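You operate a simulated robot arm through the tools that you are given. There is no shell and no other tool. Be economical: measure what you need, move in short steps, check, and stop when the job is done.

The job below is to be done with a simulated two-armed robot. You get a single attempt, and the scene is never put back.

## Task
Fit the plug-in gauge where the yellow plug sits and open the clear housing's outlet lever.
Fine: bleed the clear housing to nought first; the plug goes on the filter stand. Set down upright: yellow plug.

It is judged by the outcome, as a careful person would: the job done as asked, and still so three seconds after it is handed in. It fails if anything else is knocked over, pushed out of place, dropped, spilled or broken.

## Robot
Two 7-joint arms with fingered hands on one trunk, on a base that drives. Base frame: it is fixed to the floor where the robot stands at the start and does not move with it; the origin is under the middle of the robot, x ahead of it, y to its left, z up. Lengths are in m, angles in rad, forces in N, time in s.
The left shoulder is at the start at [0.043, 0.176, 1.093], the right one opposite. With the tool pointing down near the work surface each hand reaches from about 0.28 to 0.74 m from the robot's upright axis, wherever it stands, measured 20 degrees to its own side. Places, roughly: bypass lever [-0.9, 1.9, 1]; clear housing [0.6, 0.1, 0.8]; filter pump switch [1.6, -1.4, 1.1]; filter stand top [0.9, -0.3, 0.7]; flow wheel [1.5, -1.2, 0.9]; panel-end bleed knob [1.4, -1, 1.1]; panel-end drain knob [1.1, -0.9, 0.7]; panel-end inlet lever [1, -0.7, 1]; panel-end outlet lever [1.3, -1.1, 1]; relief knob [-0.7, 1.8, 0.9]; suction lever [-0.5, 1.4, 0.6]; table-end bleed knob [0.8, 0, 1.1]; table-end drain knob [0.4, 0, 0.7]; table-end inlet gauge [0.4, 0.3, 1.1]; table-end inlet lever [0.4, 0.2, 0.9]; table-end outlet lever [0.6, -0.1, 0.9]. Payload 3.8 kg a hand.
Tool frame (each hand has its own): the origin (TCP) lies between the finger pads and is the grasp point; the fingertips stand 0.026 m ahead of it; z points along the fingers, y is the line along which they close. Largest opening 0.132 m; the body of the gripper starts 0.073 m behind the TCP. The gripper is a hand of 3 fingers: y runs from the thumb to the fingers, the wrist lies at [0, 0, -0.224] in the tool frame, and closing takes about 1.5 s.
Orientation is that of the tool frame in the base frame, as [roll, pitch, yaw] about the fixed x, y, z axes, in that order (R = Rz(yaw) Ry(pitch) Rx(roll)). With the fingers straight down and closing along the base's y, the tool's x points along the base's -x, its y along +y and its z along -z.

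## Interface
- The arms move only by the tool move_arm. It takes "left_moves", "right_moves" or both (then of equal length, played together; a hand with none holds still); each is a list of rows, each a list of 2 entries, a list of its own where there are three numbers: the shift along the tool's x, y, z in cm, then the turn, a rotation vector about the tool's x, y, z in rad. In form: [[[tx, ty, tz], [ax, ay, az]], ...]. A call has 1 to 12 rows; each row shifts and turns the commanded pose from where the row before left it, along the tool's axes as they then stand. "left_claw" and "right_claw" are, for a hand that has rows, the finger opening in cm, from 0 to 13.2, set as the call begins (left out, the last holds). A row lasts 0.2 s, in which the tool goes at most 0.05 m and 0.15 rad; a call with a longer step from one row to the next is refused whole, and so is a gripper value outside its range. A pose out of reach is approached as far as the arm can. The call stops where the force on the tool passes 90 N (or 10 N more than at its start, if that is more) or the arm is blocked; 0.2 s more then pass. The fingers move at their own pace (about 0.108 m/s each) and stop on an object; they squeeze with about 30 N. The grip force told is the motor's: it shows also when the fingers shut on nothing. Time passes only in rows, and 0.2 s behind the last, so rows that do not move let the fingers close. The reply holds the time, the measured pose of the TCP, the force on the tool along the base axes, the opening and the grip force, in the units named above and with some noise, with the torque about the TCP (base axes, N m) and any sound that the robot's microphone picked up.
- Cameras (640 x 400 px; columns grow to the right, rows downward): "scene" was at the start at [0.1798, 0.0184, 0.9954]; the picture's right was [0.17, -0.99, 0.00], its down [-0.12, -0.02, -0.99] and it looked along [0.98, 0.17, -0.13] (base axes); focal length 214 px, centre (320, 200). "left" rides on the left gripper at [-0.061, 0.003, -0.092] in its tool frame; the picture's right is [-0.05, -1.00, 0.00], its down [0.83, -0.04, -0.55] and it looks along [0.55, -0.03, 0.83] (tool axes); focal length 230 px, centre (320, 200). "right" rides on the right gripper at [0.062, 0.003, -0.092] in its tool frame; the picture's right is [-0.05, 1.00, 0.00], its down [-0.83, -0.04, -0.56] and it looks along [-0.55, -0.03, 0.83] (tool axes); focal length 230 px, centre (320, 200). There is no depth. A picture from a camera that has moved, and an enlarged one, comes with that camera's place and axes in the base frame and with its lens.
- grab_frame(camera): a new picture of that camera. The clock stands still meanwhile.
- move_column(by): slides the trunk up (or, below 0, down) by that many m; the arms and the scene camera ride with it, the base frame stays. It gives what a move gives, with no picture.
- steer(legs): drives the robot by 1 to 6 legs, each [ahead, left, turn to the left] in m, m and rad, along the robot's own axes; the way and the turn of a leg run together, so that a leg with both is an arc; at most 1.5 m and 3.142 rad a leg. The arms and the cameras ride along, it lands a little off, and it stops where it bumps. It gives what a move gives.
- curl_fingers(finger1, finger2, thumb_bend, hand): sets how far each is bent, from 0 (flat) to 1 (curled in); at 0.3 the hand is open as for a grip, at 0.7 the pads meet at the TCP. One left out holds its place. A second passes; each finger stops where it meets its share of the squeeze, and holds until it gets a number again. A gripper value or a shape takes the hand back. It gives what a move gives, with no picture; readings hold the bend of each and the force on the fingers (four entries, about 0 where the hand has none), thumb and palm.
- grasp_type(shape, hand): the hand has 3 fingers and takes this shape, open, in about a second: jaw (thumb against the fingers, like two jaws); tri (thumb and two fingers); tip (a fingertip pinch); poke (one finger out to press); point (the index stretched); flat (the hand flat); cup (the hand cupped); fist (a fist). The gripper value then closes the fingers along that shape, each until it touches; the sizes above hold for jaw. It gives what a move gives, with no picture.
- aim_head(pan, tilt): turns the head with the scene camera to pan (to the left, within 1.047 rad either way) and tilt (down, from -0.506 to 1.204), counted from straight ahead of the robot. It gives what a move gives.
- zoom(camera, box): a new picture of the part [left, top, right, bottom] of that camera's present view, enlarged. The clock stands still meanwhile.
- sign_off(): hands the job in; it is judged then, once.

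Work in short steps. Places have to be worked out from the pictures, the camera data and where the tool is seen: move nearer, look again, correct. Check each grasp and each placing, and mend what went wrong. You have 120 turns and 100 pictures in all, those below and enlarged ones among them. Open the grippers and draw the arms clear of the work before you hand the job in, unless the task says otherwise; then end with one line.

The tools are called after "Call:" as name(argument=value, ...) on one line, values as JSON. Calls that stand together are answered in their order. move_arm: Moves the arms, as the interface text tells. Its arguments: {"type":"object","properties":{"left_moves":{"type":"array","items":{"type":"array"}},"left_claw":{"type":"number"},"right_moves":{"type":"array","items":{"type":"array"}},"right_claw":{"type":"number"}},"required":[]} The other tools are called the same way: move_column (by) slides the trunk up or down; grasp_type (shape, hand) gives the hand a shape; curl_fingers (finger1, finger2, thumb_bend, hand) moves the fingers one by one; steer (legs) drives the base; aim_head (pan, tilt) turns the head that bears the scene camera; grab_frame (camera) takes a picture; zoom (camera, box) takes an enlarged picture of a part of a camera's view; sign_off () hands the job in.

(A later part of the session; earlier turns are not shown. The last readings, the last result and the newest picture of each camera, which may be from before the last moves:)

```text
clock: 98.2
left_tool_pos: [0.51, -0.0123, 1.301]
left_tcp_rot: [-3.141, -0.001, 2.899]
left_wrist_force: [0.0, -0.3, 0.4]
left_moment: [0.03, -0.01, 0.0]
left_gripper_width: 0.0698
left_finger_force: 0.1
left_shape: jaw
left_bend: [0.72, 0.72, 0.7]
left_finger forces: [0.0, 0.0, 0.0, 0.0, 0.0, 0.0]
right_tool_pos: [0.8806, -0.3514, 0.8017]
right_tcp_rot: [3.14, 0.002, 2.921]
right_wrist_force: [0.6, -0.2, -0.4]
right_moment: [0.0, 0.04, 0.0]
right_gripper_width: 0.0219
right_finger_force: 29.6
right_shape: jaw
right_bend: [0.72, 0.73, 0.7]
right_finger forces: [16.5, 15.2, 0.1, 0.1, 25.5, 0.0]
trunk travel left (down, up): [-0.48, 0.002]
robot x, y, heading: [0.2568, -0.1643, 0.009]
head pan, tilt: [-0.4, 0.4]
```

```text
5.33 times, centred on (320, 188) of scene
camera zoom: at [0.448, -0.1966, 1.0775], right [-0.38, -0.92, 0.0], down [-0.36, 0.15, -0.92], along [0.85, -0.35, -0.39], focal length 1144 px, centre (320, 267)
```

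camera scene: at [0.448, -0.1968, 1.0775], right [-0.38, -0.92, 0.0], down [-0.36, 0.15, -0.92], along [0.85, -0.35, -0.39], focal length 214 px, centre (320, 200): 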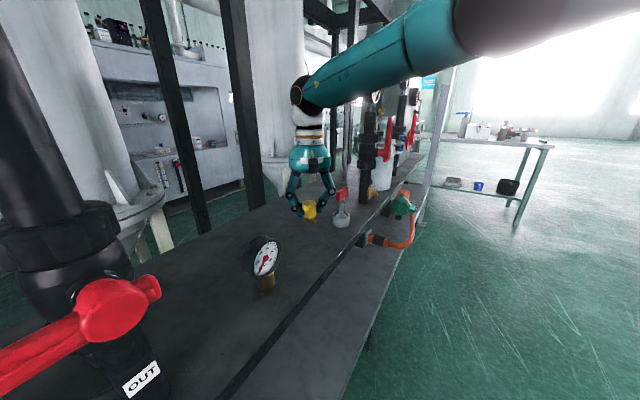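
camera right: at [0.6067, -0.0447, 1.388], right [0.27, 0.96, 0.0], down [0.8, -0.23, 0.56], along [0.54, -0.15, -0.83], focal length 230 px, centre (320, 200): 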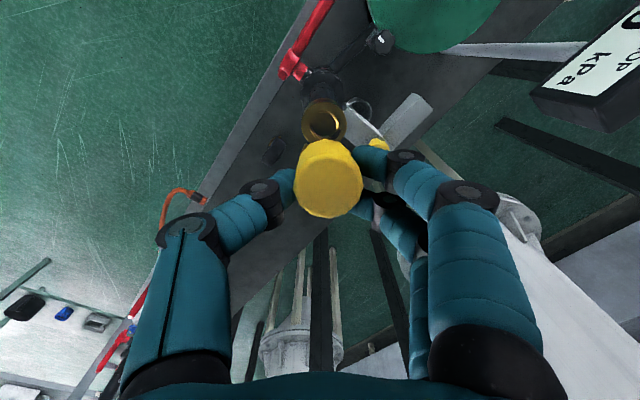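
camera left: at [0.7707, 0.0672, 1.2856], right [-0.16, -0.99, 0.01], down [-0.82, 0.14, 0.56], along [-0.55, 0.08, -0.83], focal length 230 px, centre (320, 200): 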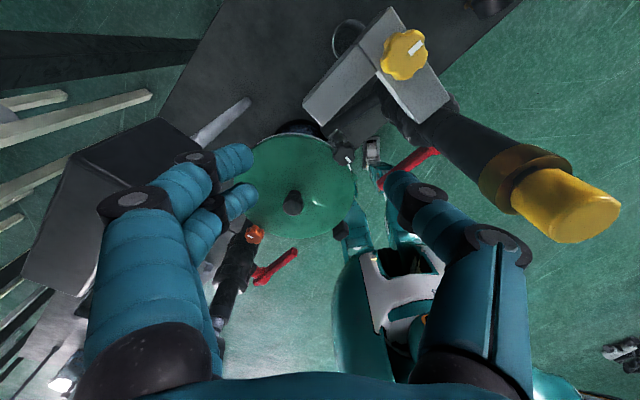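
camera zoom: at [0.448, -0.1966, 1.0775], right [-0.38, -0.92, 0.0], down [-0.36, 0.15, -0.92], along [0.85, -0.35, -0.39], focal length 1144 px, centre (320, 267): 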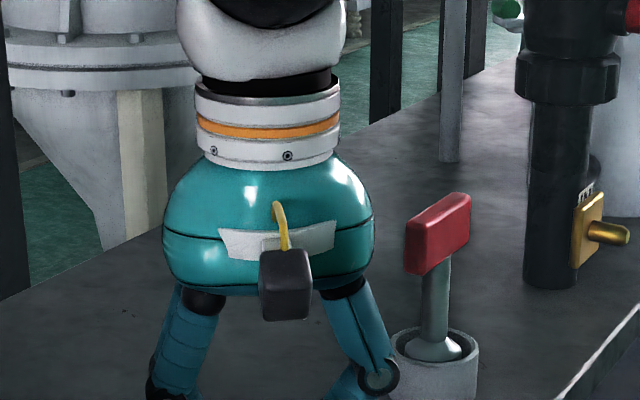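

I continue down in 4 mm steps, watching the vertical force.

Call:
move_arm(right_moves=[[[0, 0, 0.4], [0, 0, 0]], [[0, 0, 0.4], [0, 0, 0]]])

Call:
move_arm(right_moves=[[[0, 0, 0.4], [0, 0, 0]]])

Call:
zoom(camera="scene", box=[260, 180, 380, 255])

```text
clock: 98.8
left_tool_pos: [0.5102, -0.012, 1.2999]
left_tcp_rot: [-3.14, 0.002, 2.901]
left_wrist_force: [0.2, 0.4, 0.2]
left_moment: [0.0, -0.01, -0.04]
left_gripper_width: 0.07
left_finger_force: 0.0
left_shape: jaw
left_bend: [0.72, 0.72, 0.7]
left_finger forces: [0.1, 0.0, 0.1, 0.0, 0.0, 0.0]
right_tool_pos: [0.8789, -0.3533, 0.7938]
right_tcp_rot: [3.141, 0.002, 2.92]
right_wrist_force: [-0.4, -0.6, -1.0]
right_moment: [0.0, 0.01, -0.02]
right_gripper_width: 0.0219
right_finger_force: 30.5
right_shape: jaw
right_bend: [0.72, 0.73, 0.7]
right_finger forces: [16.5, 15.1, 0.0, 0.1, 25.5, 0.0]
trunk travel left (down, up): [-0.48, 0.002]
robot x, y, heading: [0.2546, -0.1631, 0.011]
head pan, tilt: [-0.4, 0.4]
```

```text
clock: 99.2
left_tool_pos: [0.511, -0.0128, 1.3013]
left_tcp_rot: [3.141, 0.002, 2.9]
left_wrist_force: [-0.3, -1.0, 0.7]
left_moment: [0.01, -0.02, -0.01]
left_gripper_width: 0.07
left_finger_force: 0.1
left_shape: jaw
left_bend: [0.72, 0.72, 0.7]
left_finger forces: [0.0, 0.0, 0.0, 0.1, 0.1, 0.0]
right_tool_pos: [0.8776, -0.3526, 0.7905]
right_tcp_rot: [3.141, 0.003, 2.922]
right_wrist_force: [0.3, -0.1, -0.9]
right_moment: [0.01, -0.05, 0.02]
right_gripper_width: 0.0219
right_finger_force: 30.3
right_shape: jaw
right_bend: [0.72, 0.73, 0.7]
right_finger forces: [16.4, 15.1, 0.1, 0.0, 25.5, 0.0]
trunk travel left (down, up): [-0.48, 0.002]
robot x, y, heading: [0.2568, -0.1638, 0.007]
head pan, tilt: [-0.4, 0.4]
```

```text
5.33 times, centred on (320, 218) of scene
camera zoom: at [0.4481, -0.1968, 1.0774], right [-0.38, -0.92, 0.0], down [-0.36, 0.15, -0.92], along [0.85, -0.35, -0.39], focal length 1144 px, centre (320, 107)
```

zoom: 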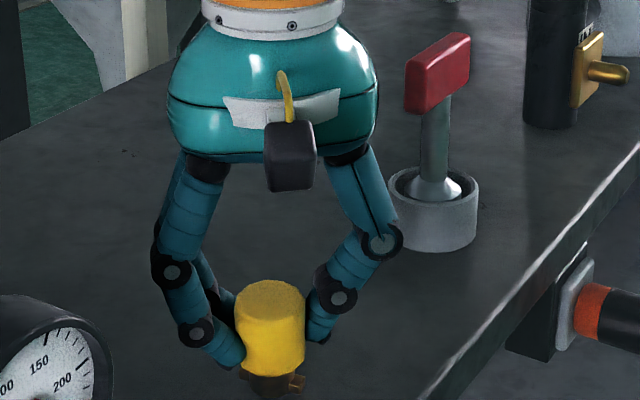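

Near contact. Smaller steps on.

Call:
move_arm(right_moves=[[[0, 0, 0.3], [0, 0, 0]]])

Call:
move_arm(right_moves=[[[0, 0, 0.3], [0, 0, 0]]])

Call:
move_arm(right_moves=[[[0, 0, 0.2], [0, 0, 0]]])

Call:
zoom(camera="scene", box=[260, 200, 380, 275])

```text
clock: 99.6
left_tool_pos: [0.5091, -0.0112, 1.3009]
left_tcp_rot: [-3.14, 0.002, 2.897]
left_wrist_force: [0.2, -0.8, 0.3]
left_moment: [0.02, 0.04, 0.06]
left_gripper_width: 0.07
left_finger_force: 0.0
left_shape: jaw
left_bend: [0.72, 0.72, 0.7]
left_finger forces: [0.1, 0.0, 0.0, 0.1, 0.0, 0.1]
right_tool_pos: [0.8773, -0.3523, 0.7891]
right_tcp_rot: [3.141, 0.006, 2.922]
right_wrist_force: [1.6, 0.2, 6.8]
right_moment: [0.05, -0.03, -0.02]
right_gripper_width: 0.0222
right_finger_force: 29.7
right_shape: jaw
right_bend: [0.72, 0.73, 0.71]
right_finger forces: [17.2, 16.7, 0.1, 0.0, 26.9, 0.0]
right hand out of reach, approached as far as the arm can: row 1
trunk travel left (down, up): [-0.48, 0.002]
robot x, y, heading: [0.2569, -0.1681, 0.012]
head pan, tilt: [-0.4, 0.4]
```

```text
clock: 100.0
left_tool_pos: [0.5101, -0.0122, 1.3015]
left_tcp_rot: [3.141, 0.001, 2.899]
left_wrist_force: [0.5, 0.7, -1.0]
left_moment: [0.02, 0.02, 0.04]
left_gripper_width: 0.0697
left_finger_force: 0.1
left_shape: jaw
left_bend: [0.72, 0.72, 0.7]
left_finger forces: [0.0, 0.1, 0.0, 0.0, 0.0, 0.0]
right_tool_pos: [0.8779, -0.3529, 0.789]
right_tcp_rot: [3.14, 0.009, 2.921]
right_wrist_force: [5.0, -0.7, 15.1]
right_moment: [0.08, -0.05, -0.01]
right_gripper_width: 0.0222
right_finger_force: 30.0
right_shape: jaw
right_bend: [0.73, 0.73, 0.71]
right_finger forces: [18.8, 19.3, 0.1, 0.0, 30.5, 0.1]
trunk travel left (down, up): [-0.48, 0.002]
robot x, y, heading: [0.258, -0.1599, 0.01]
head pan, tilt: [-0.4, 0.4]
```

```text
clock: 100.4
left_tool_pos: [0.507, -0.0112, 1.3018]
left_tcp_rot: [-3.141, 0.005, 2.899]
left_wrist_force: [0.1, -0.1, 0.6]
left_moment: [-0.01, 0.03, -0.03]
left_gripper_width: 0.0699
left_finger_force: 0.1
left_shape: jaw
left_bend: [0.72, 0.72, 0.7]
left_finger forces: [0.1, 0.0, 0.0, 0.0, 0.1, 0.0]
right_tool_pos: [0.8775, -0.3536, 0.7878]
right_tcp_rot: [3.14, 0.015, 2.921]
right_wrist_force: [6.3, -2.4, 25.0]
right_moment: [0.04, -0.08, -0.07]
right_gripper_width: 0.0233
right_finger_force: 29.7
right_shape: jaw
right_bend: [0.73, 0.74, 0.71]
right_finger forces: [19.2, 21.3, 0.0, 0.0, 34.1, 0.1]
trunk travel left (down, up): [-0.48, 0.002]
robot x, y, heading: [0.2593, -0.1637, 0.006]
head pan, tilt: [-0.4, 0.4]
```

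```text
5.33 times, centred on (320, 238) of scene
camera zoom: at [0.4466, -0.1965, 1.0784], right [-0.38, -0.92, 0.0], down [-0.36, 0.15, -0.92], along [0.85, -0.35, -0.39], focal length 1144 px, centre (320, 0)
```

zoom: 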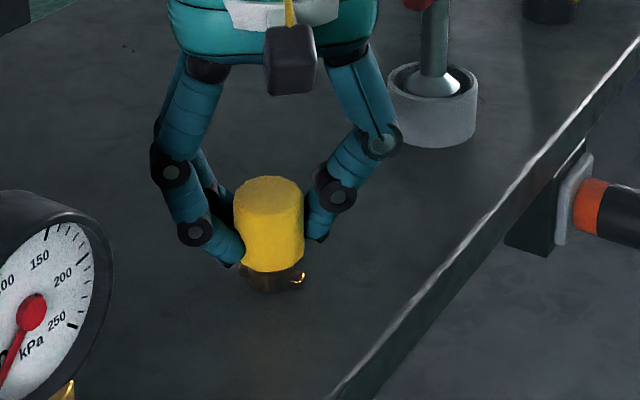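

Contact is sure (25 N). I ease up 5 mm of push, release, and rise.

Call:
move_arm(right_moves=[[[0, 0, -0.3], [0, 0, 0]], [[0, 0, -0.2], [0, 0, 0]]])

Call:
move_arm(right_moves=[[[0, 0, 0], [0, 0, 0]], [[0, 0, 0], [0, 0, 0]], [[0, 0, 0], [0, 0, 0]], [[0, 0, 0], [0, 0, 0]], [[0, 0, -3], [0, 0, 0]], [[0, 0, -4], [0, 0, 0]], [[0, 0, -4], [0, 0, 0]], [[0, 0, -4], [0, 0, 0]]], right_claw=8)

Call:
grab_frame(camera="scene")

Call:
grab_frame(camera="right")

```text
clock: 101.0
left_tool_pos: [0.5094, -0.0118, 1.301]
left_tcp_rot: [3.142, 0.0, 2.899]
left_wrist_force: [0.9, -0.4, 0.4]
left_moment: [0.01, -0.04, 0.03]
left_gripper_width: 0.0698
left_finger_force: 0.0
left_shape: jaw
left_bend: [0.72, 0.72, 0.7]
left_finger forces: [0.0, 0.0, 0.0, 0.1, 0.0, 0.0]
right_tool_pos: [0.8767, -0.3517, 0.7886]
right_tcp_rot: [3.139, 0.004, 2.924]
right_wrist_force: [4.2, -1.8, 18.8]
right_moment: [-0.01, -0.03, 0.02]
right_gripper_width: 0.023
right_finger_force: 29.8
right_shape: jaw
right_bend: [0.73, 0.73, 0.71]
right_finger forces: [19.2, 19.5, 0.0, 0.1, 33.3, 0.0]
trunk travel left (down, up): [-0.48, 0.002]
robot x, y, heading: [0.2582, -0.1611, 0.009]
head pan, tilt: [-0.4, 0.4]
```

```text
clock: 102.8
left_tool_pos: [0.5102, -0.013, 1.3023]
left_tcp_rot: [3.14, -0.002, 2.898]
left_wrist_force: [-0.2, -0.8, -0.3]
left_moment: [0.01, 0.01, 0.03]
left_gripper_width: 0.0699
left_finger_force: 0.0
left_shape: jaw
left_bend: [0.72, 0.72, 0.7]
left_finger forces: [0.1, 0.0, 0.0, 0.1, 0.0, 0.1]
right_tool_pos: [0.9008, -0.3508, 0.9351]
right_tcp_rot: [-3.141, -0.001, 2.919]
right_wrist_force: [-0.8, 0.1, 0.3]
right_moment: [0.03, -0.01, -0.02]
right_gripper_width: 0.0795
right_finger_force: 0.0
right_shape: jaw
right_bend: [0.71, 0.71, 0.71]
right_finger forces: [0.0, 0.0, 0.0, 0.1, 0.1, 0.0]
right hand out of reach, approached as far as the arm can: row 5, 6, 7
trunk travel left (down, up): [-0.48, 0.002]
robot x, y, heading: [0.2566, -0.1584, 0.009]
head pan, tilt: [-0.4, 0.4]
```

```text
27 pictures are left
camera scene: at [0.4476, -0.1968, 1.0776], right [-0.38, -0.92, 0.0], down [-0.36, 0.15, -0.92], along [0.85, -0.35, -0.39], focal length 214 px, centre (320, 200)
```

scene: 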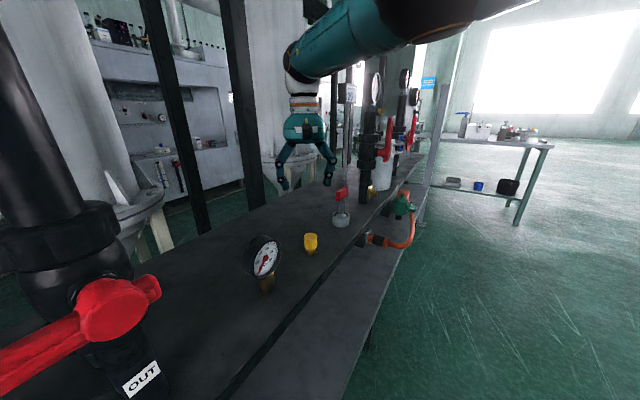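

```text
26 pictures are left
camera right: at [0.8415, -0.3334, 1.0273], right [0.27, 0.96, 0.0], down [0.8, -0.22, 0.56], along [0.54, -0.15, -0.83], focal length 230 px, centre (320, 200)
```

right: 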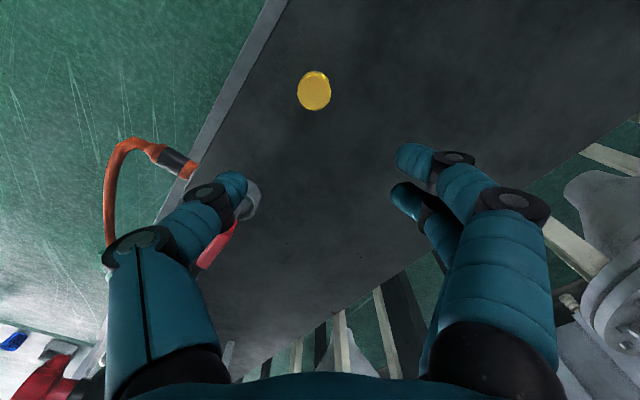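

The plug stands upright and free on the stand; its pins keep the exit orientation. I zoom on plug and gauge to compare the pin directions.

Call:
zoom(camera="scene", box=[290, 222, 334, 262])

Call:
zoom(camera="scene", box=[236, 228, 300, 300])

```text
10.00 times, centred on (312, 242) of scene
camera zoom: at [0.4476, -0.1968, 1.0776], right [-0.38, -0.92, 0.0], down [-0.36, 0.15, -0.92], along [0.85, -0.35, -0.39], focal length 2145 px, centre (400, -220)
```

zoom: 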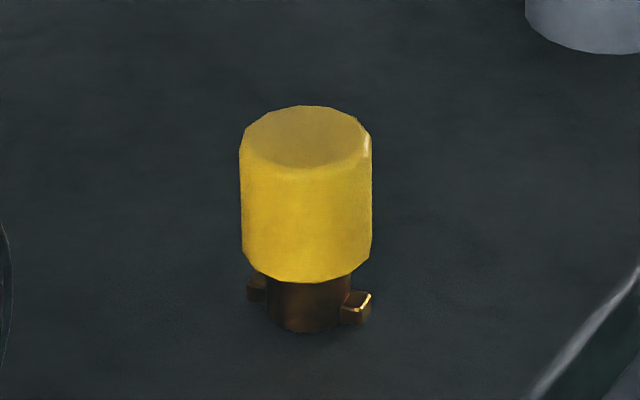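

```text
5.56 times, centred on (268, 264) of scene
camera zoom: at [0.4476, -0.1968, 1.0776], right [-0.38, -0.92, 0.0], down [-0.36, 0.15, -0.92], along [0.85, -0.35, -0.39], focal length 1192 px, centre (609, -156)
```

zoom: 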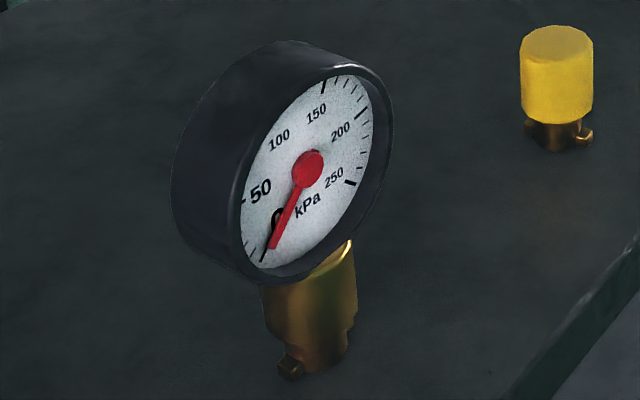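

Plug pins lie at about 54° in the base frame (slot axis); the gauge's pins at about 130°, its face toward the stand's front. I move over the gauge and turn so the fingers will close front-to-back on the dial.

Call:
move_arm(right_moves=[[[0, 0, -2], [0, 0, 0]], [[3.48, 2.48, 0], [0, 0, 0]], [[3.48, 2.48, 0], [0, 0, 0]], [[3.48, 2.48, 0], [0, 0, 0]], [[3.48, 2.48, 0], [0, 0, 0]], [[0, 0, 0], [0, 0, 0.138]], [[0, 0, 0], [0, 0, 0.138]], [[0, 0, 0], [0, 0, 0.138]], [[0, 0, 0], [0, 0, 0.138]], [[0, 0, 0], [0, 0, 0.138]]], right_claw=9)

Call:
grab_frame(camera="right")

```text
clock: 105.0
left_tool_pos: [0.5106, -0.0112, 1.3022]
left_tcp_rot: [-3.14, 0.0, 2.899]
left_wrist_force: [-1.1, 0.1, 0.0]
left_moment: [-0.03, 0.02, 0.01]
left_gripper_width: 0.0699
left_finger_force: 0.1
left_shape: jaw
left_bend: [0.72, 0.72, 0.7]
left_finger forces: [0.0, 0.0, 0.0, 0.1, 0.0, 0.0]
right_tool_pos: [0.8739, -0.2057, 0.9499]
right_tcp_rot: [3.141, 0.0, 2.231]
right_wrist_force: [-0.7, 0.3, -0.5]
right_moment: [-0.02, 0.0, -0.01]
right_gripper_width: 0.0897
right_finger_force: 0.1
right_shape: jaw
right_bend: [0.69, 0.69, 0.66]
right_finger forces: [0.0, 0.0, 0.1, 0.0, 0.0, 0.1]
right hand out of reach, approached as far as the arm can: row 1, 2, 3, 4, 5
trunk travel left (down, up): [-0.48, 0.002]
robot x, y, heading: [0.2571, -0.1652, 0.009]
head pan, tilt: [-0.4, 0.4]
```

```text
23 pictures are left
camera right: at [0.8375, -0.1537, 1.0408], right [0.82, 0.57, 0.0], down [0.47, -0.68, 0.56], along [0.32, -0.46, -0.83], focal length 230 px, centre (320, 200)
```

right: 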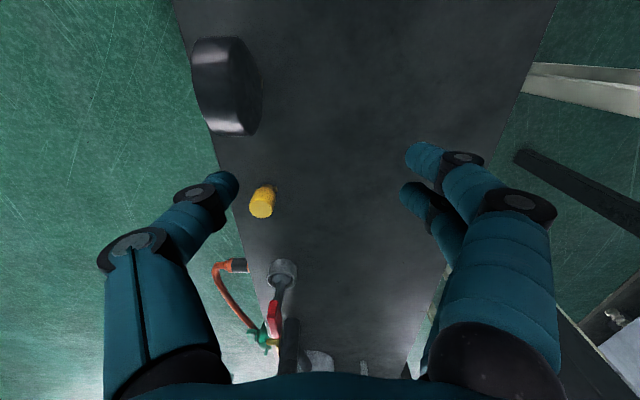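

The reach limit skewed the move; the gauge is now seen at about (0.794,-0.217) with its axis aligned to my closing direction. I shift over it.

Call:
move_arm(right_moves=[[[1.34, -2.38, 0], [0, 0, 0]], [[1.34, -2.38, 0], [0, 0, 0]], [[1.34, -2.38, 0], [0, 0, 0]]])

Call:
grab_frame(camera="right")

```text
clock: 105.8
left_tool_pos: [0.5107, -0.011, 1.2999]
left_tcp_rot: [-3.141, 0.002, 2.9]
left_wrist_force: [-0.8, 0.2, -0.1]
left_moment: [-0.02, -0.01, 0.01]
left_gripper_width: 0.0699
left_finger_force: 0.1
left_shape: jaw
left_bend: [0.72, 0.72, 0.7]
left_finger forces: [0.0, 0.0, 0.0, 0.1, 0.1, 0.1]
right_tool_pos: [0.871, -0.1987, 0.9463]
right_tcp_rot: [-3.142, 0.0, 2.23]
right_wrist_force: [-1.1, -0.7, 0.1]
right_moment: [0.0, 0.03, 0.0]
right_gripper_width: 0.0896
right_finger_force: 0.0
right_shape: jaw
right_bend: [0.69, 0.69, 0.66]
right_finger forces: [0.0, 0.1, 0.0, 0.1, 0.0, 0.1]
right hand out of reach, approached as far as the arm can: row 1, 2, 3
trunk travel left (down, up): [-0.48, 0.002]
robot x, y, heading: [0.2532, -0.1642, 0.012]
head pan, tilt: [-0.4, 0.4]
```

```text
22 pictures are left
camera right: at [0.8355, -0.1481, 1.0387], right [0.82, 0.57, 0.0], down [0.47, -0.68, 0.56], along [0.32, -0.46, -0.83], focal length 230 px, centre (320, 200)
```

right: 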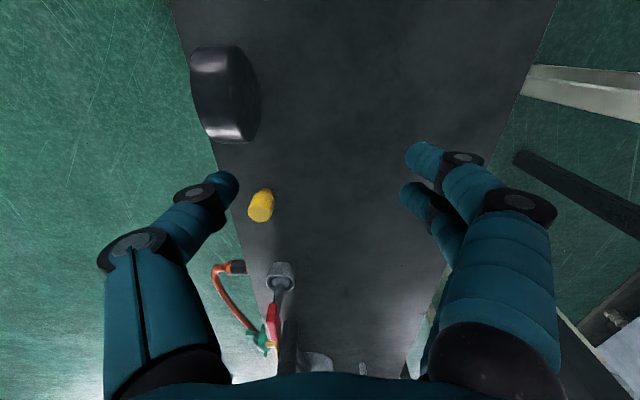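

The arm is stuck straight (radial inward is singular). I combine a slight drop and a sidestep first, then pull inward, as worked on the left.

Call:
move_arm(right_moves=[[[-1.58, -1.23, 2], [0, 0, 0]], [[-1.58, -1.23, 2], [0, 0, 0]], [[1.53, -1.98, 0], [0, 0, 0]], [[1.53, -1.98, -1], [0, 0, 0]]])

```text
clock: 106.8
left_tool_pos: [0.5109, -0.0124, 1.3014]
left_tcp_rot: [3.141, 0.0, 2.901]
left_wrist_force: [0.2, 0.4, -0.4]
left_moment: [0.01, -0.01, 0.01]
left_gripper_width: 0.0698
left_finger_force: 0.0
left_shape: jaw
left_bend: [0.72, 0.72, 0.7]
left_finger forces: [0.0, 0.0, 0.0, 0.0, 0.0, 0.0]
right_tool_pos: [0.8776, -0.2283, 0.9055]
right_tcp_rot: [-3.141, 0.002, 2.234]
right_wrist_force: [0.5, 0.5, -1.1]
right_moment: [0.02, 0.0, 0.01]
right_gripper_width: 0.0896
right_finger_force: 0.0
right_shape: jaw
right_bend: [0.69, 0.69, 0.66]
right_finger forces: [0.1, 0.0, 0.0, 0.0, 0.0, 0.1]
right hand out of reach, approached as far as the arm can: row 1, 2, 3, 4
trunk travel left (down, up): [-0.48, 0.002]
robot x, y, heading: [0.2568, -0.1647, 0.011]
head pan, tilt: [-0.4, 0.4]
```

Call:
move_arm(right_moves=[[[-3.0, -2.4, -2.5], [0, 0, 0]], [[3.0, -3.8, -1], [0, 0, 0]], [[3.0, -3.8, 0], [0, 0, 0]]])

```text
clock: 107.6
left_tool_pos: [0.5102, -0.0115, 1.3018]
left_tcp_rot: [3.141, -0.002, 2.899]
left_wrist_force: [0.0, -1.3, 0.8]
left_moment: [0.0, -0.01, -0.01]
left_gripper_width: 0.07
left_finger_force: 0.0
left_shape: jaw
left_bend: [0.72, 0.72, 0.7]
left_finger forces: [0.0, 0.0, 0.1, 0.1, 0.1, 0.0]
right_tool_pos: [0.8867, -0.2535, 0.9306]
right_tcp_rot: [3.141, -0.001, 2.233]
right_wrist_force: [0.2, 0.8, -1.0]
right_moment: [0.02, -0.03, -0.01]
right_gripper_width: 0.0896
right_finger_force: 0.0
right_shape: jaw
right_bend: [0.69, 0.69, 0.66]
right_finger forces: [0.1, 0.1, 0.0, 0.1, 0.0, 0.0]
right hand out of reach, approached as far as the arm can: row 1, 2, 3
trunk travel left (down, up): [-0.48, 0.002]
robot x, y, heading: [0.2561, -0.1625, 0.011]
head pan, tilt: [-0.4, 0.4]
```

Call:
move_arm(right_moves=[[[0, 0, -4.5], [0, 0, 0]], [[0, 0, -4.5], [0, 0, 0]], [[0, 0, -4.5], [0, 0, 0]], [[2.8, -3.5, -1], [0, 0, 0]], [[2.8, -3.5, -1], [0, 0, 0]], [[2.8, -3.5, -1], [0, 0, 0]]])

```text
clock: 109.0
left_tool_pos: [0.5105, -0.0117, 1.301]
left_tcp_rot: [3.141, 0.0, 2.899]
left_wrist_force: [-0.4, 0.2, 0.5]
left_moment: [-0.03, -0.04, 0.03]
left_gripper_width: 0.0698
left_finger_force: 0.0
left_shape: jaw
left_bend: [0.72, 0.72, 0.7]
left_finger forces: [0.0, 0.0, 0.0, 0.0, 0.1, 0.0]
right_tool_pos: [0.8637, -0.2214, 1.1142]
right_tcp_rot: [3.141, 0.002, 2.23]
right_wrist_force: [0.2, 0.1, -0.1]
right_moment: [0.01, -0.01, -0.02]
right_gripper_width: 0.0898
right_finger_force: 0.0
right_shape: jaw
right_bend: [0.69, 0.69, 0.66]
right_finger forces: [0.0, 0.1, 0.0, 0.0, 0.1, 0.0]
right hand out of reach, approached as far as the arm can: row 4, 5, 6
trunk travel left (down, up): [-0.48, 0.002]
robot x, y, heading: [0.2552, -0.1654, 0.01]
head pan, tilt: [-0.4, 0.4]
```

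Call:
move_arm(right_moves=[[[0, 0, -4.5], [0, 0, 0]], [[0, 0, -4.5], [0, 0, 0]], [[0, 0, -4.5], [0, 0, 0]], [[0, 0, -4.5], [0, 0, 0]], [[0, 0, 4], [0, 0, 0]], [[1, -1.2, 4], [0, 0, 0]], [[2, -2.5, 3], [0, 0, 0]], [[2, -2.5, 3], [0, 0, 0]]])

```text
clock: 110.8
left_tool_pos: [0.509, -0.0114, 1.3013]
left_tcp_rot: [3.141, 0.001, 2.899]
left_wrist_force: [-0.4, 0.0, 1.0]
left_moment: [0.01, -0.03, -0.03]
left_gripper_width: 0.0699
left_finger_force: 0.2
left_shape: jaw
left_bend: [0.72, 0.72, 0.7]
left_finger forces: [0.1, 0.0, 0.1, 0.0, 0.1, 0.0]
right_tool_pos: [0.7254, -0.2215, 1.1332]
right_tcp_rot: [3.139, 0.001, 2.231]
right_wrist_force: [0.0, 0.8, 0.1]
right_moment: [0.01, 0.0, 0.01]
right_gripper_width: 0.09
right_finger_force: 0.1
right_shape: jaw
right_bend: [0.69, 0.69, 0.66]
right_finger forces: [0.0, 0.0, 0.1, 0.1, 0.0, 0.0]
right hand out of reach, approached as far as the arm can: row 1, 2, 3, 4
trunk travel left (down, up): [-0.48, 0.002]
robot x, y, heading: [0.2549, -0.1612, 0.006]
head pan, tilt: [-0.4, 0.4]
```

Freed. I go to just over the gauge at z 0.95.

Call:
move_arm(right_moves=[[[-1.3, 1.87, 0], [0, 0, 0]], [[-1.3, 1.87, 0], [0, 0, 0]], [[-1.3, 1.87, 0], [0, 0, 0]], [[0, 0, 4.5], [0, 0, 0]], [[0, 0, 4.5], [0, 0, 0]], [[0, 0, 4.5], [0, 0, 0]], [[0, 0, 4.5], [0, 0, 0]]])

Call:
grab_frame(camera="right")

```text
clock: 112.4
left_tool_pos: [0.5108, -0.0113, 1.3007]
left_tcp_rot: [3.141, -0.001, 2.897]
left_wrist_force: [0.7, 0.4, 0.5]
left_moment: [0.01, 0.04, 0.01]
left_gripper_width: 0.0698
left_finger_force: 0.0
left_shape: jaw
left_bend: [0.72, 0.72, 0.7]
left_finger forces: [0.1, 0.0, 0.0, 0.0, 0.1, 0.0]
right_tool_pos: [0.7942, -0.2201, 0.9524]
right_tcp_rot: [-3.141, 0.0, 2.231]
right_wrist_force: [-0.8, -0.3, -0.1]
right_moment: [0.0, 0.01, -0.03]
right_gripper_width: 0.0896
right_finger_force: 0.1
right_shape: jaw
right_bend: [0.69, 0.69, 0.66]
right_finger forces: [0.0, 0.0, 0.1, 0.1, 0.1, 0.0]
trunk travel left (down, up): [-0.48, 0.002]
robot x, y, heading: [0.2563, -0.1652, 0.011]
head pan, tilt: [-0.4, 0.4]
```

```text
21 pictures are left
camera right: at [0.7587, -0.169, 1.0436], right [0.82, 0.57, 0.0], down [0.48, -0.68, 0.55], along [0.32, -0.46, -0.83], focal length 230 px, centre (320, 200)
```

right: 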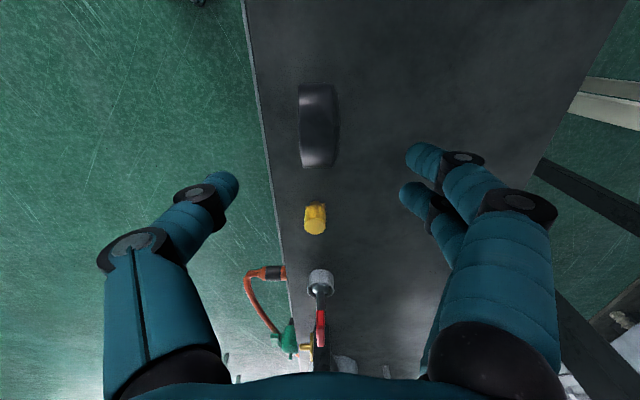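

The dial is centred between the fingers and square to them. I shift 9 mm along tool x, descend to z 0.832 and close.

Call:
move_arm(right_moves=[[[0.9, 0, 2], [0, 0, 0]], [[0, 0, 3], [0, 0, 0]], [[0, 0, 3], [0, 0, 0]], [[0, 0, 2], [0, 0, 0]], [[0, 0, 2], [0, 0, 0]]])

Call:
grab_frame(camera="right")

```text
clock: 113.6
left_tool_pos: [0.5101, -0.0121, 1.2997]
left_tcp_rot: [3.141, -0.002, 2.899]
left_wrist_force: [-0.4, -0.7, -0.5]
left_moment: [-0.03, 0.03, 0.0]
left_gripper_width: 0.0697
left_finger_force: 0.0
left_shape: jaw
left_bend: [0.72, 0.72, 0.7]
left_finger forces: [0.1, 0.0, 0.0, 0.0, 0.0, 0.1]
right_tool_pos: [0.7911, -0.2132, 0.8319]
right_tcp_rot: [3.138, -0.008, 2.237]
right_wrist_force: [-1.2, 0.9, 0.6]
right_moment: [0.0, 0.01, -0.02]
right_gripper_width: 0.0898
right_finger_force: 0.1
right_shape: jaw
right_bend: [0.69, 0.69, 0.66]
right_finger forces: [0.1, 0.0, 0.0, 0.0, 0.0, 0.1]
trunk travel left (down, up): [-0.48, 0.002]
robot x, y, heading: [0.2536, -0.1604, 0.006]
head pan, tilt: [-0.4, 0.4]
```

```text
20 pictures are left
camera right: at [0.7548, -0.1634, 0.9242], right [0.82, 0.58, 0.0], down [0.48, -0.68, 0.55], along [0.32, -0.45, -0.84], focal length 230 px, centre (320, 200)
```

right: 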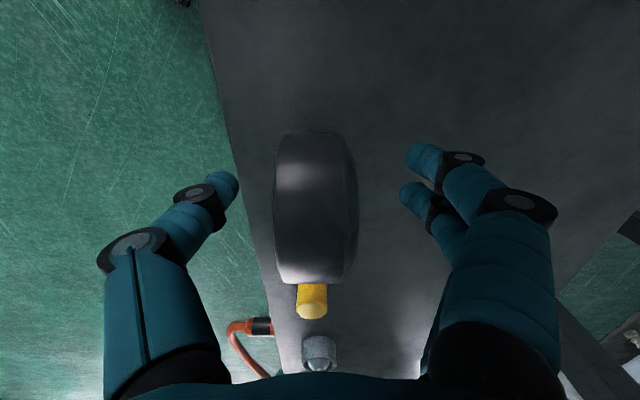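

Good alignment. Closing on the dial.

Call:
move_arm(right_moves=[[[0, 0, 0], [0, 0, 0]], [[0, 0, 0], [0, 0, 0]], [[0, 0, 0], [0, 0, 0]], [[0, 0, 0], [0, 0, 0]], [[0, 0, 0], [0, 0, 0]]], right_claw=0)

Call:
move_arm(right_moves=[[[0, 0, -1], [0, 0, 0]], [[0, 0, -2], [0, 0, 0]], [[0, 0, -3], [0, 0, 0]]])

Call:
zoom(camera="scene", box=[190, 130, 350, 270])

```text
clock: 114.8
left_tool_pos: [0.5105, -0.0114, 1.3011]
left_tcp_rot: [-3.141, -0.001, 2.899]
left_wrist_force: [-0.3, 0.0, -0.2]
left_moment: [0.01, -0.03, 0.01]
left_gripper_width: 0.0698
left_finger_force: 0.0
left_shape: jaw
left_bend: [0.72, 0.72, 0.7]
left_finger forces: [0.1, 0.0, 0.1, 0.0, 0.0, 0.1]
right_tool_pos: [0.7909, -0.2125, 0.8326]
right_tcp_rot: [3.139, -0.011, 2.238]
right_wrist_force: [-0.3, -0.3, 0.4]
right_moment: [0.03, 0.02, 0.02]
right_gripper_width: 0.0282
right_finger_force: 30.6
right_shape: jaw
right_bend: [0.73, 0.73, 0.7]
right_finger forces: [13.4, 13.4, 0.0, 0.1, 27.0, 0.0]
trunk travel left (down, up): [-0.48, 0.002]
robot x, y, heading: [0.2538, -0.1617, 0.006]
head pan, tilt: [-0.4, 0.4]
```

```text
clock: 115.6
left_tool_pos: [0.5092, -0.0125, 1.3009]
left_tcp_rot: [-3.141, 0.0, 2.898]
left_wrist_force: [-0.4, -0.7, 0.3]
left_moment: [0.02, 0.0, -0.05]
left_gripper_width: 0.0696
left_finger_force: 0.1
left_shape: jaw
left_bend: [0.72, 0.72, 0.7]
left_finger forces: [0.1, 0.1, 0.1, 0.0, 0.0, 0.0]
right_tool_pos: [0.7882, -0.212, 0.8933]
right_tcp_rot: [3.14, -0.001, 2.234]
right_wrist_force: [0.0, -0.3, -0.8]
right_moment: [-0.03, 0.04, -0.01]
right_gripper_width: 0.0281
right_finger_force: 30.3
right_shape: jaw
right_bend: [0.73, 0.73, 0.7]
right_finger forces: [13.5, 13.6, 0.1, 0.0, 27.1, 0.0]
trunk travel left (down, up): [-0.48, 0.002]
robot x, y, heading: [0.2528, -0.1645, 0.007]
head pan, tilt: [-0.4, 0.4]
```

```text
2.86 times, centred on (270, 200) of scene
camera zoom: at [0.4475, -0.1968, 1.0777], right [-0.38, -0.92, 0.0], down [-0.36, 0.15, -0.92], along [0.85, -0.35, -0.39], focal length 613 px, centre (463, 200)
```

zoom: 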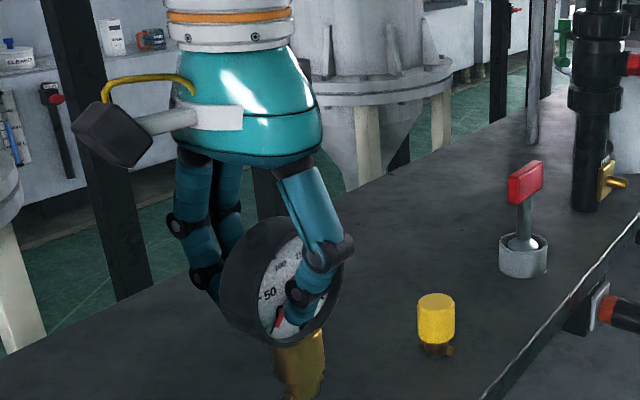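

The gauge is held upright with its stem offset about (-0.8,-0.8) cm in the tool frame. I raise it to z 1.29 clear of the pipe, then turn it CCW so its pins match the slots.

Call:
move_arm(right_moves=[[[1, -0.78, -3], [0, 0, 0]], [[1, -0.78, -4], [0, 0, 0]], [[1, -0.78, -4], [0, 0, 0]], [[1, -0.78, -4], [0, 0, 0]], [[0, 0, -4], [0, 0, 0]], [[0, 0, -4], [0, 0, 0]], [[0, 0, -4], [0, 0, 0]], [[0, 0, -4], [0, 0, 0]], [[0, 0, -4], [0, 0, 0]], [[0, 0, -4], [0, 0, 0]]])

Call:
move_arm(right_moves=[[[0, 0, 0], [0, 0, -0.146]], [[0, 0, 0], [0, 0, -0.146]], [[0, 0, 0], [0, 0, -0.146]], [[0, 0, 0], [0, 0, -0.146]], [[0, 0, 0], [0, 0, -0.146]], [[0, 0, 0], [0, 0, -0.146]], [[0, 0, 0], [0, 0, -0.146]], [[0, 0, 0], [0, 0, -0.146]], [[0, 0, 0], [0, 0, -0.146]], [[0, 0, 0], [0, 0, -0.146]], [[0, 0, 0], [0, 0, -0.146]], [[0, 0, 0], [0, 0, -0.146]]])

Call:
aim_head(pan=0.3, tilt=0.0)

Call:
grab_frame(camera="right")

Call:
grab_frame(camera="scene")

```text
clock: 117.8
left_tool_pos: [0.5107, -0.0132, 1.3]
left_tcp_rot: [-3.141, 0.0, 2.898]
left_wrist_force: [-0.4, -1.1, 0.2]
left_moment: [-0.03, 0.01, 0.0]
left_gripper_width: 0.0698
left_finger_force: 0.2
left_shape: jaw
left_bend: [0.72, 0.72, 0.7]
left_finger forces: [0.1, 0.1, 0.0, 0.0, 0.0, 0.1]
right_tool_pos: [0.735, -0.1977, 1.2825]
right_tcp_rot: [3.141, 0.0, 2.231]
right_wrist_force: [1.2, 1.0, -1.0]
right_moment: [-0.01, -0.01, 0.04]
right_gripper_width: 0.028
right_finger_force: 29.9
right_shape: jaw
right_bend: [0.73, 0.73, 0.7]
right_finger forces: [13.5, 13.5, 0.1, 0.1, 27.0, 0.0]
trunk travel left (down, up): [-0.48, 0.002]
robot x, y, heading: [0.2562, -0.163, 0.013]
head pan, tilt: [-0.4, 0.4]
```

```text
clock: 120.4
left_tool_pos: [0.5117, -0.0127, 1.3008]
left_tcp_rot: [3.14, 0.0, 2.897]
left_wrist_force: [-0.4, -0.4, 0.4]
left_moment: [0.01, -0.02, 0.0]
left_gripper_width: 0.0698
left_finger_force: 0.0
left_shape: jaw
left_bend: [0.72, 0.72, 0.7]
left_finger forces: [0.0, 0.1, 0.1, 0.1, 0.0, 0.1]
right_tool_pos: [0.738, -0.2002, 1.2818]
right_tcp_rot: [3.141, -0.001, -2.297]
right_wrist_force: [0.3, -0.4, -1.2]
right_moment: [-0.01, -0.01, 0.0]
right_gripper_width: 0.028
right_finger_force: 29.9
right_shape: jaw
right_bend: [0.73, 0.73, 0.7]
right_finger forces: [13.4, 13.5, 0.0, 0.0, 26.9, 0.0]
trunk travel left (down, up): [-0.48, 0.002]
robot x, y, heading: [0.2576, -0.1659, 0.009]
head pan, tilt: [-0.4, 0.4]
```

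```text
clock: 121.5
left_tool_pos: [0.5101, -0.0124, 1.3013]
left_tcp_rot: [-3.141, 0.001, 2.899]
left_wrist_force: [0.1, -0.9, -0.1]
left_moment: [-0.05, 0.04, 0.02]
left_gripper_width: 0.07
left_finger_force: 0.1
left_shape: jaw
left_bend: [0.72, 0.72, 0.7]
left_finger forces: [0.0, 0.0, 0.0, 0.0, 0.1, 0.1]
right_tool_pos: [0.7386, -0.1999, 1.2823]
right_tcp_rot: [-3.14, 0.0, -2.299]
right_wrist_force: [-0.4, -0.6, -1.0]
right_moment: [0.04, 0.01, -0.01]
right_gripper_width: 0.0281
right_finger_force: 30.1
right_shape: jaw
right_bend: [0.73, 0.73, 0.7]
right_finger forces: [13.4, 13.4, 0.0, 0.0, 26.8, 0.1]
trunk travel left (down, up): [-0.48, 0.002]
robot x, y, heading: [0.2582, -0.1639, 0.009]
head pan, tilt: [0.3, 0.0]
```

```text
18 pictures are left
camera right: at [0.6938, -0.2432, 1.3744], right [-0.71, 0.7, 0.0], down [0.58, 0.59, 0.56], along [0.39, 0.39, -0.83], focal length 230 px, centre (320, 200)
```

right: 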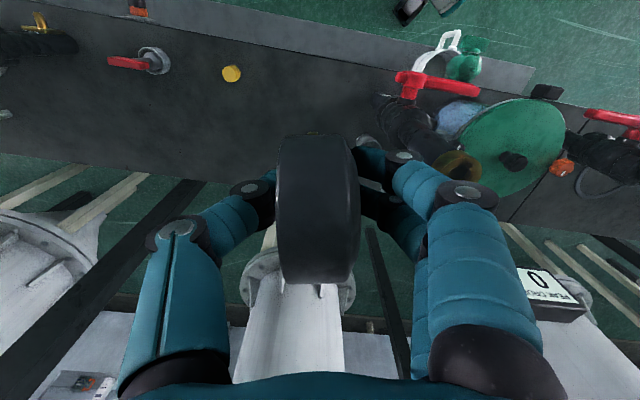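

```text
17 pictures are left
camera scene: at [0.4483, -0.1343, 1.1144], right [0.3, -0.95, 0.0], down [0.0, 0.0, -1.0], along [0.95, 0.3, 0.0], focal length 214 px, centre (320, 200)
```

scene: 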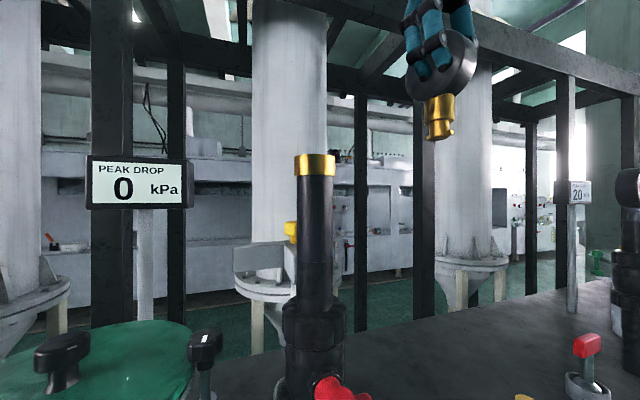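

I zoom in on the socket from the wrist camera and on the gauge's stem in the scene to compare the slots and pins.

Call:
zoom(camera="right", box=[425, 140, 489, 190])

Call:
zoom(camera="scene", box=[280, 80, 480, 205])

```text
8.00 times, centred on (457, 165) of right
camera zoom: at [0.6938, -0.2432, 1.3744], right [-0.71, 0.7, 0.0], down [0.58, 0.59, 0.56], along [0.39, 0.39, -0.83], focal length 1841 px, centre (-776, 480)
```

zoom: 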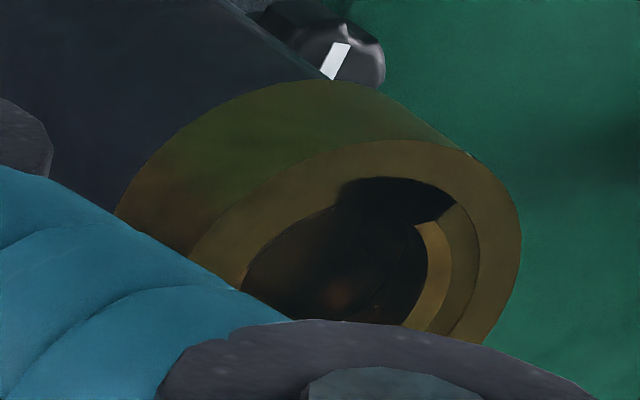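

```text
3.20 times, centred on (380, 142) of scene
camera zoom: at [0.4483, -0.1343, 1.1144], right [0.3, -0.95, 0.0], down [0.0, 0.0, -1.0], along [0.95, 0.3, 0.0], focal length 686 px, centre (128, 384)
```

zoom: 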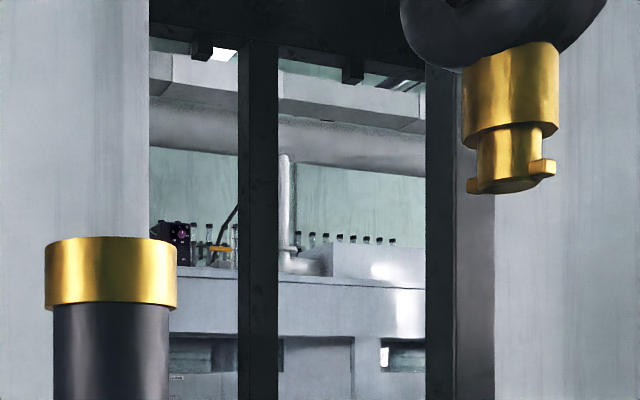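

The slots run along roughly 35° (depth axis of the stand), the gauge pins measure about 36–46°, so only a small clockwise trim is needed. I move the left hand aside and bring the gauge over the socket, still 3 cm above.

Call:
move_arm(left_moves=[[[1.5, 2.5, 0], [0, 0, 0]], [[1.5, 2.5, 0], [0, 0, 0]], [[1.5, 2.5, 0], [0, 0, 0]], [[1.5, 2.5, 0], [0, 0, 0]], [[0, 0, 0], [0, 0, 0]]], right_moves=[[[0, 0, 0], [0, 0, 0.07]], [[-0.98, 3.85, 0], [0, 0, 0]], [[-0.98, 3.85, 0], [0, 0, 0]], [[-0.98, 3.85, 0], [0, 0, 0]], [[-0.98, 3.85, 0], [0, 0, 0]]])

Call:
zoom(camera="scene", box=[260, 90, 380, 180])

```text
clock: 122.7
left_tool_pos: [0.4749, 0.1, 1.3006]
left_tcp_rot: [-3.14, -0.002, 2.897]
left_wrist_force: [1.1, 0.7, -0.1]
left_moment: [-0.01, 0.03, 0.03]
left_gripper_width: 0.0698
left_finger_force: 0.0
left_shape: jaw
left_bend: [0.72, 0.72, 0.7]
left_finger forces: [0.1, 0.0, 0.0, 0.1, 0.1, 0.0]
right_tool_pos: [0.6579, -0.0608, 1.2804]
right_tcp_rot: [-3.141, -0.002, -2.372]
right_wrist_force: [-1.2, -0.3, -0.9]
right_moment: [0.02, 0.03, 0.02]
right_gripper_width: 0.0283
right_finger_force: 30.3
right_shape: jaw
right_bend: [0.73, 0.73, 0.7]
right_finger forces: [13.5, 13.6, 0.0, 0.0, 27.1, 0.0]
trunk travel left (down, up): [-0.48, 0.002]
robot x, y, heading: [0.26, -0.1613, 0.005]
head pan, tilt: [0.3, 0.0]
```

```text
4.44 times, centred on (320, 135) of scene
camera zoom: at [0.4482, -0.1336, 1.1144], right [0.3, -0.95, 0.0], down [0.0, 0.0, -1.0], along [0.95, 0.3, 0.0], focal length 953 px, centre (320, 489)
```

zoom: 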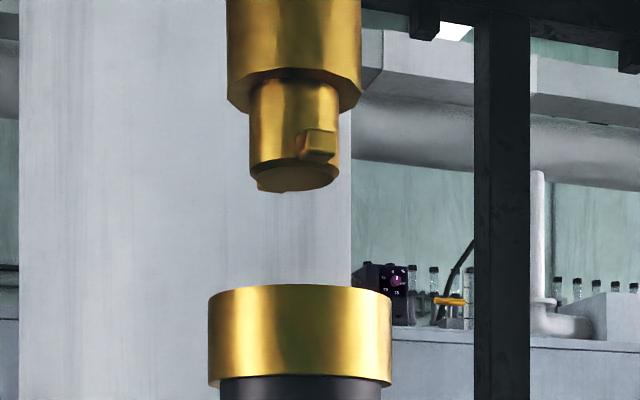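

Lateral error is under 2 mm, but the pins are at about 52°; I turn 0.23 rad clockwise for the slot, then check again.

Call:
move_arm(right_moves=[[[0, 0, 0], [0, 0, 0.115]], [[0, 0, 0], [0, 0, 0.115]], [[0, 0, 1], [0, 0, 0]]])

Call:
zoom(camera="scene", box=[260, 90, 380, 180])

```text
clock: 123.5
left_tool_pos: [0.4778, 0.1, 1.3015]
left_tcp_rot: [-3.141, -0.002, 2.9]
left_wrist_force: [-0.5, 0.5, 0.1]
left_moment: [-0.04, 0.0, 0.02]
left_gripper_width: 0.0695
left_finger_force: 0.2
left_shape: jaw
left_bend: [0.72, 0.72, 0.7]
left_finger forces: [0.1, 0.0, 0.0, 0.1, 0.1, 0.0]
right_tool_pos: [0.6593, -0.0618, 1.2709]
right_tcp_rot: [-3.142, 0.002, -2.601]
right_wrist_force: [0.3, 0.2, -0.7]
right_moment: [-0.01, 0.04, 0.04]
right_gripper_width: 0.0279
right_finger_force: 29.9
right_shape: jaw
right_bend: [0.73, 0.73, 0.7]
right_finger forces: [13.6, 13.6, 0.1, 0.0, 27.0, 0.0]
trunk travel left (down, up): [-0.48, 0.002]
robot x, y, heading: [0.2511, -0.1653, 0.006]
head pan, tilt: [0.3, 0.0]
```

```text
4.44 times, centred on (320, 135) of scene
camera zoom: at [0.4485, -0.1344, 1.1143], right [0.3, -0.95, 0.0], down [0.0, 0.0, -1.0], along [0.95, 0.3, 0.0], focal length 953 px, centre (320, 489)
```

zoom: 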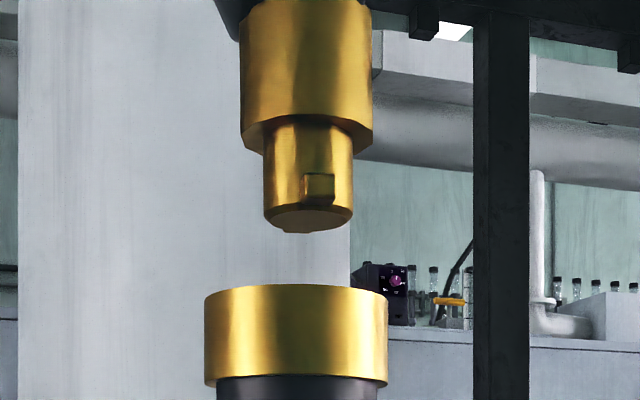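

Pins now at ~211°, right in the slot's span; the stem is ~3 mm right. I correct by a few mm and lower to the socket mouth in small steps.

Call:
move_arm(right_moves=[[[0.19, 0.34, 0], [0, 0, 0]], [[0, 0, 0.6], [0, 0, 0]], [[0, 0, 0.6], [0, 0, 0]]])

Call:
move_arm(right_moves=[[[0, 0, 0.4], [0, 0, 0]], [[0, 0, 0.3], [0, 0, 0]]])

Call:
zoom(camera="scene", box=[260, 90, 380, 180])

```text
clock: 124.3
left_tool_pos: [0.4769, 0.0989, 1.3014]
left_tcp_rot: [3.141, 0.0, 2.898]
left_wrist_force: [0.0, 0.8, 0.0]
left_moment: [0.02, -0.01, -0.01]
left_gripper_width: 0.0699
left_finger_force: 0.1
left_shape: jaw
left_bend: [0.72, 0.72, 0.7]
left_finger forces: [0.0, 0.0, 0.1, 0.1, 0.0, 0.1]
right_tool_pos: [0.6558, -0.0604, 1.2596]
right_tcp_rot: [3.141, 0.003, -2.599]
right_wrist_force: [-0.4, -0.2, -1.6]
right_moment: [0.01, 0.0, 0.03]
right_gripper_width: 0.0279
right_finger_force: 30.1
right_shape: jaw
right_bend: [0.73, 0.73, 0.7]
right_finger forces: [13.5, 13.5, 0.0, 0.0, 27.1, 0.0]
trunk travel left (down, up): [-0.48, 0.002]
robot x, y, heading: [0.2552, -0.1615, 0.006]
head pan, tilt: [0.3, 0.0]
```

```text
clock: 124.9
left_tool_pos: [0.4759, 0.0993, 1.3004]
left_tcp_rot: [-3.141, 0.001, 2.898]
left_wrist_force: [0.0, 0.3, 0.0]
left_moment: [0.01, -0.01, 0.01]
left_gripper_width: 0.0699
left_finger_force: 0.0
left_shape: jaw
left_bend: [0.72, 0.72, 0.7]
left_finger forces: [0.1, 0.0, 0.0, 0.1, 0.0, 0.0]
right_tool_pos: [0.6558, -0.0611, 1.2523]
right_tcp_rot: [3.141, 0.001, -2.598]
right_wrist_force: [0.9, -0.1, -1.9]
right_moment: [-0.01, -0.01, 0.0]
right_gripper_width: 0.0277
right_finger_force: 30.5
right_shape: jaw
right_bend: [0.73, 0.73, 0.7]
right_finger forces: [13.6, 13.6, 0.0, 0.1, 27.2, 0.0]
trunk travel left (down, up): [-0.48, 0.002]
robot x, y, heading: [0.2581, -0.1648, 0.009]
head pan, tilt: [0.3, 0.0]
```

```text
4.44 times, centred on (320, 135) of scene
camera zoom: at [0.4482, -0.1342, 1.1144], right [0.3, -0.95, 0.0], down [0.0, 0.0, -1.0], along [0.95, 0.3, 0.0], focal length 953 px, centre (320, 489)
```

zoom: 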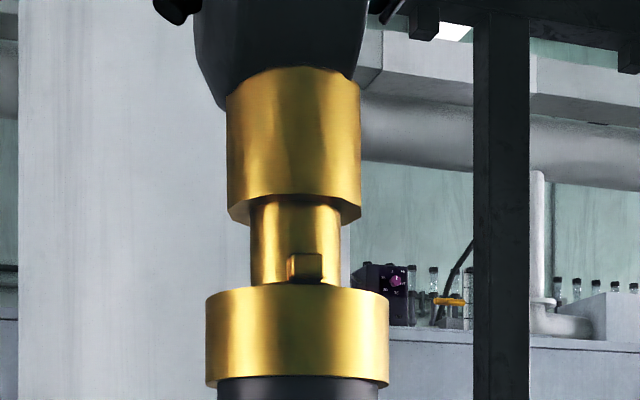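

Laterally aligned (within 0.5 mm), bottom at the mouth. I lower 4 mm at a time, watching the force.

Call:
move_arm(right_moves=[[[0, 0, 0.4], [0, 0, 0]]])

Call:
move_arm(right_moves=[[[0, 0, 0.4], [0, 0, 0]]])

```text
clock: 125.3
left_tool_pos: [0.4767, 0.099, 1.3013]
left_tcp_rot: [-3.14, 0.001, 2.897]
left_wrist_force: [0.7, 0.5, -0.3]
left_moment: [0.04, -0.02, -0.01]
left_gripper_width: 0.0696
left_finger_force: 0.0
left_shape: jaw
left_bend: [0.72, 0.72, 0.7]
left_finger forces: [0.1, 0.1, 0.0, 0.1, 0.0, 0.1]
right_tool_pos: [0.6551, -0.0606, 1.2492]
right_tcp_rot: [-3.141, 0.003, -2.6]
right_wrist_force: [-0.6, 0.2, 4.3]
right_moment: [0.04, -0.03, 0.01]
right_gripper_width: 0.0279
right_finger_force: 30.2
right_shape: jaw
right_bend: [0.73, 0.73, 0.7]
right_finger forces: [13.9, 14.1, 0.0, 0.1, 28.2, 0.0]
trunk travel left (down, up): [-0.48, 0.002]
robot x, y, heading: [0.2561, -0.1669, 0.009]
head pan, tilt: [0.3, 0.0]
```

```text
clock: 125.7
left_tool_pos: [0.4734, 0.0988, 1.3023]
left_tcp_rot: [3.138, 0.004, 2.898]
left_wrist_force: [-0.2, 0.7, 0.0]
left_moment: [0.01, 0.01, 0.01]
left_gripper_width: 0.0698
left_finger_force: 0.0
left_shape: jaw
left_bend: [0.72, 0.72, 0.7]
left_finger forces: [0.1, 0.0, 0.0, 0.1, 0.0, 0.0]
right_tool_pos: [0.6541, -0.0606, 1.2488]
right_tcp_rot: [-3.141, 0.012, -2.597]
right_wrist_force: [-0.1, -1.1, 22.8]
right_moment: [-0.02, -0.03, -0.02]
right_gripper_width: 0.0287
right_finger_force: 30.2
right_shape: jaw
right_bend: [0.73, 0.73, 0.71]
right_finger forces: [16.2, 17.0, 0.0, 0.1, 34.1, 0.0]
trunk travel left (down, up): [-0.48, 0.002]
robot x, y, heading: [0.2542, -0.164, 0.009]
head pan, tilt: [0.3, 0.0]
```

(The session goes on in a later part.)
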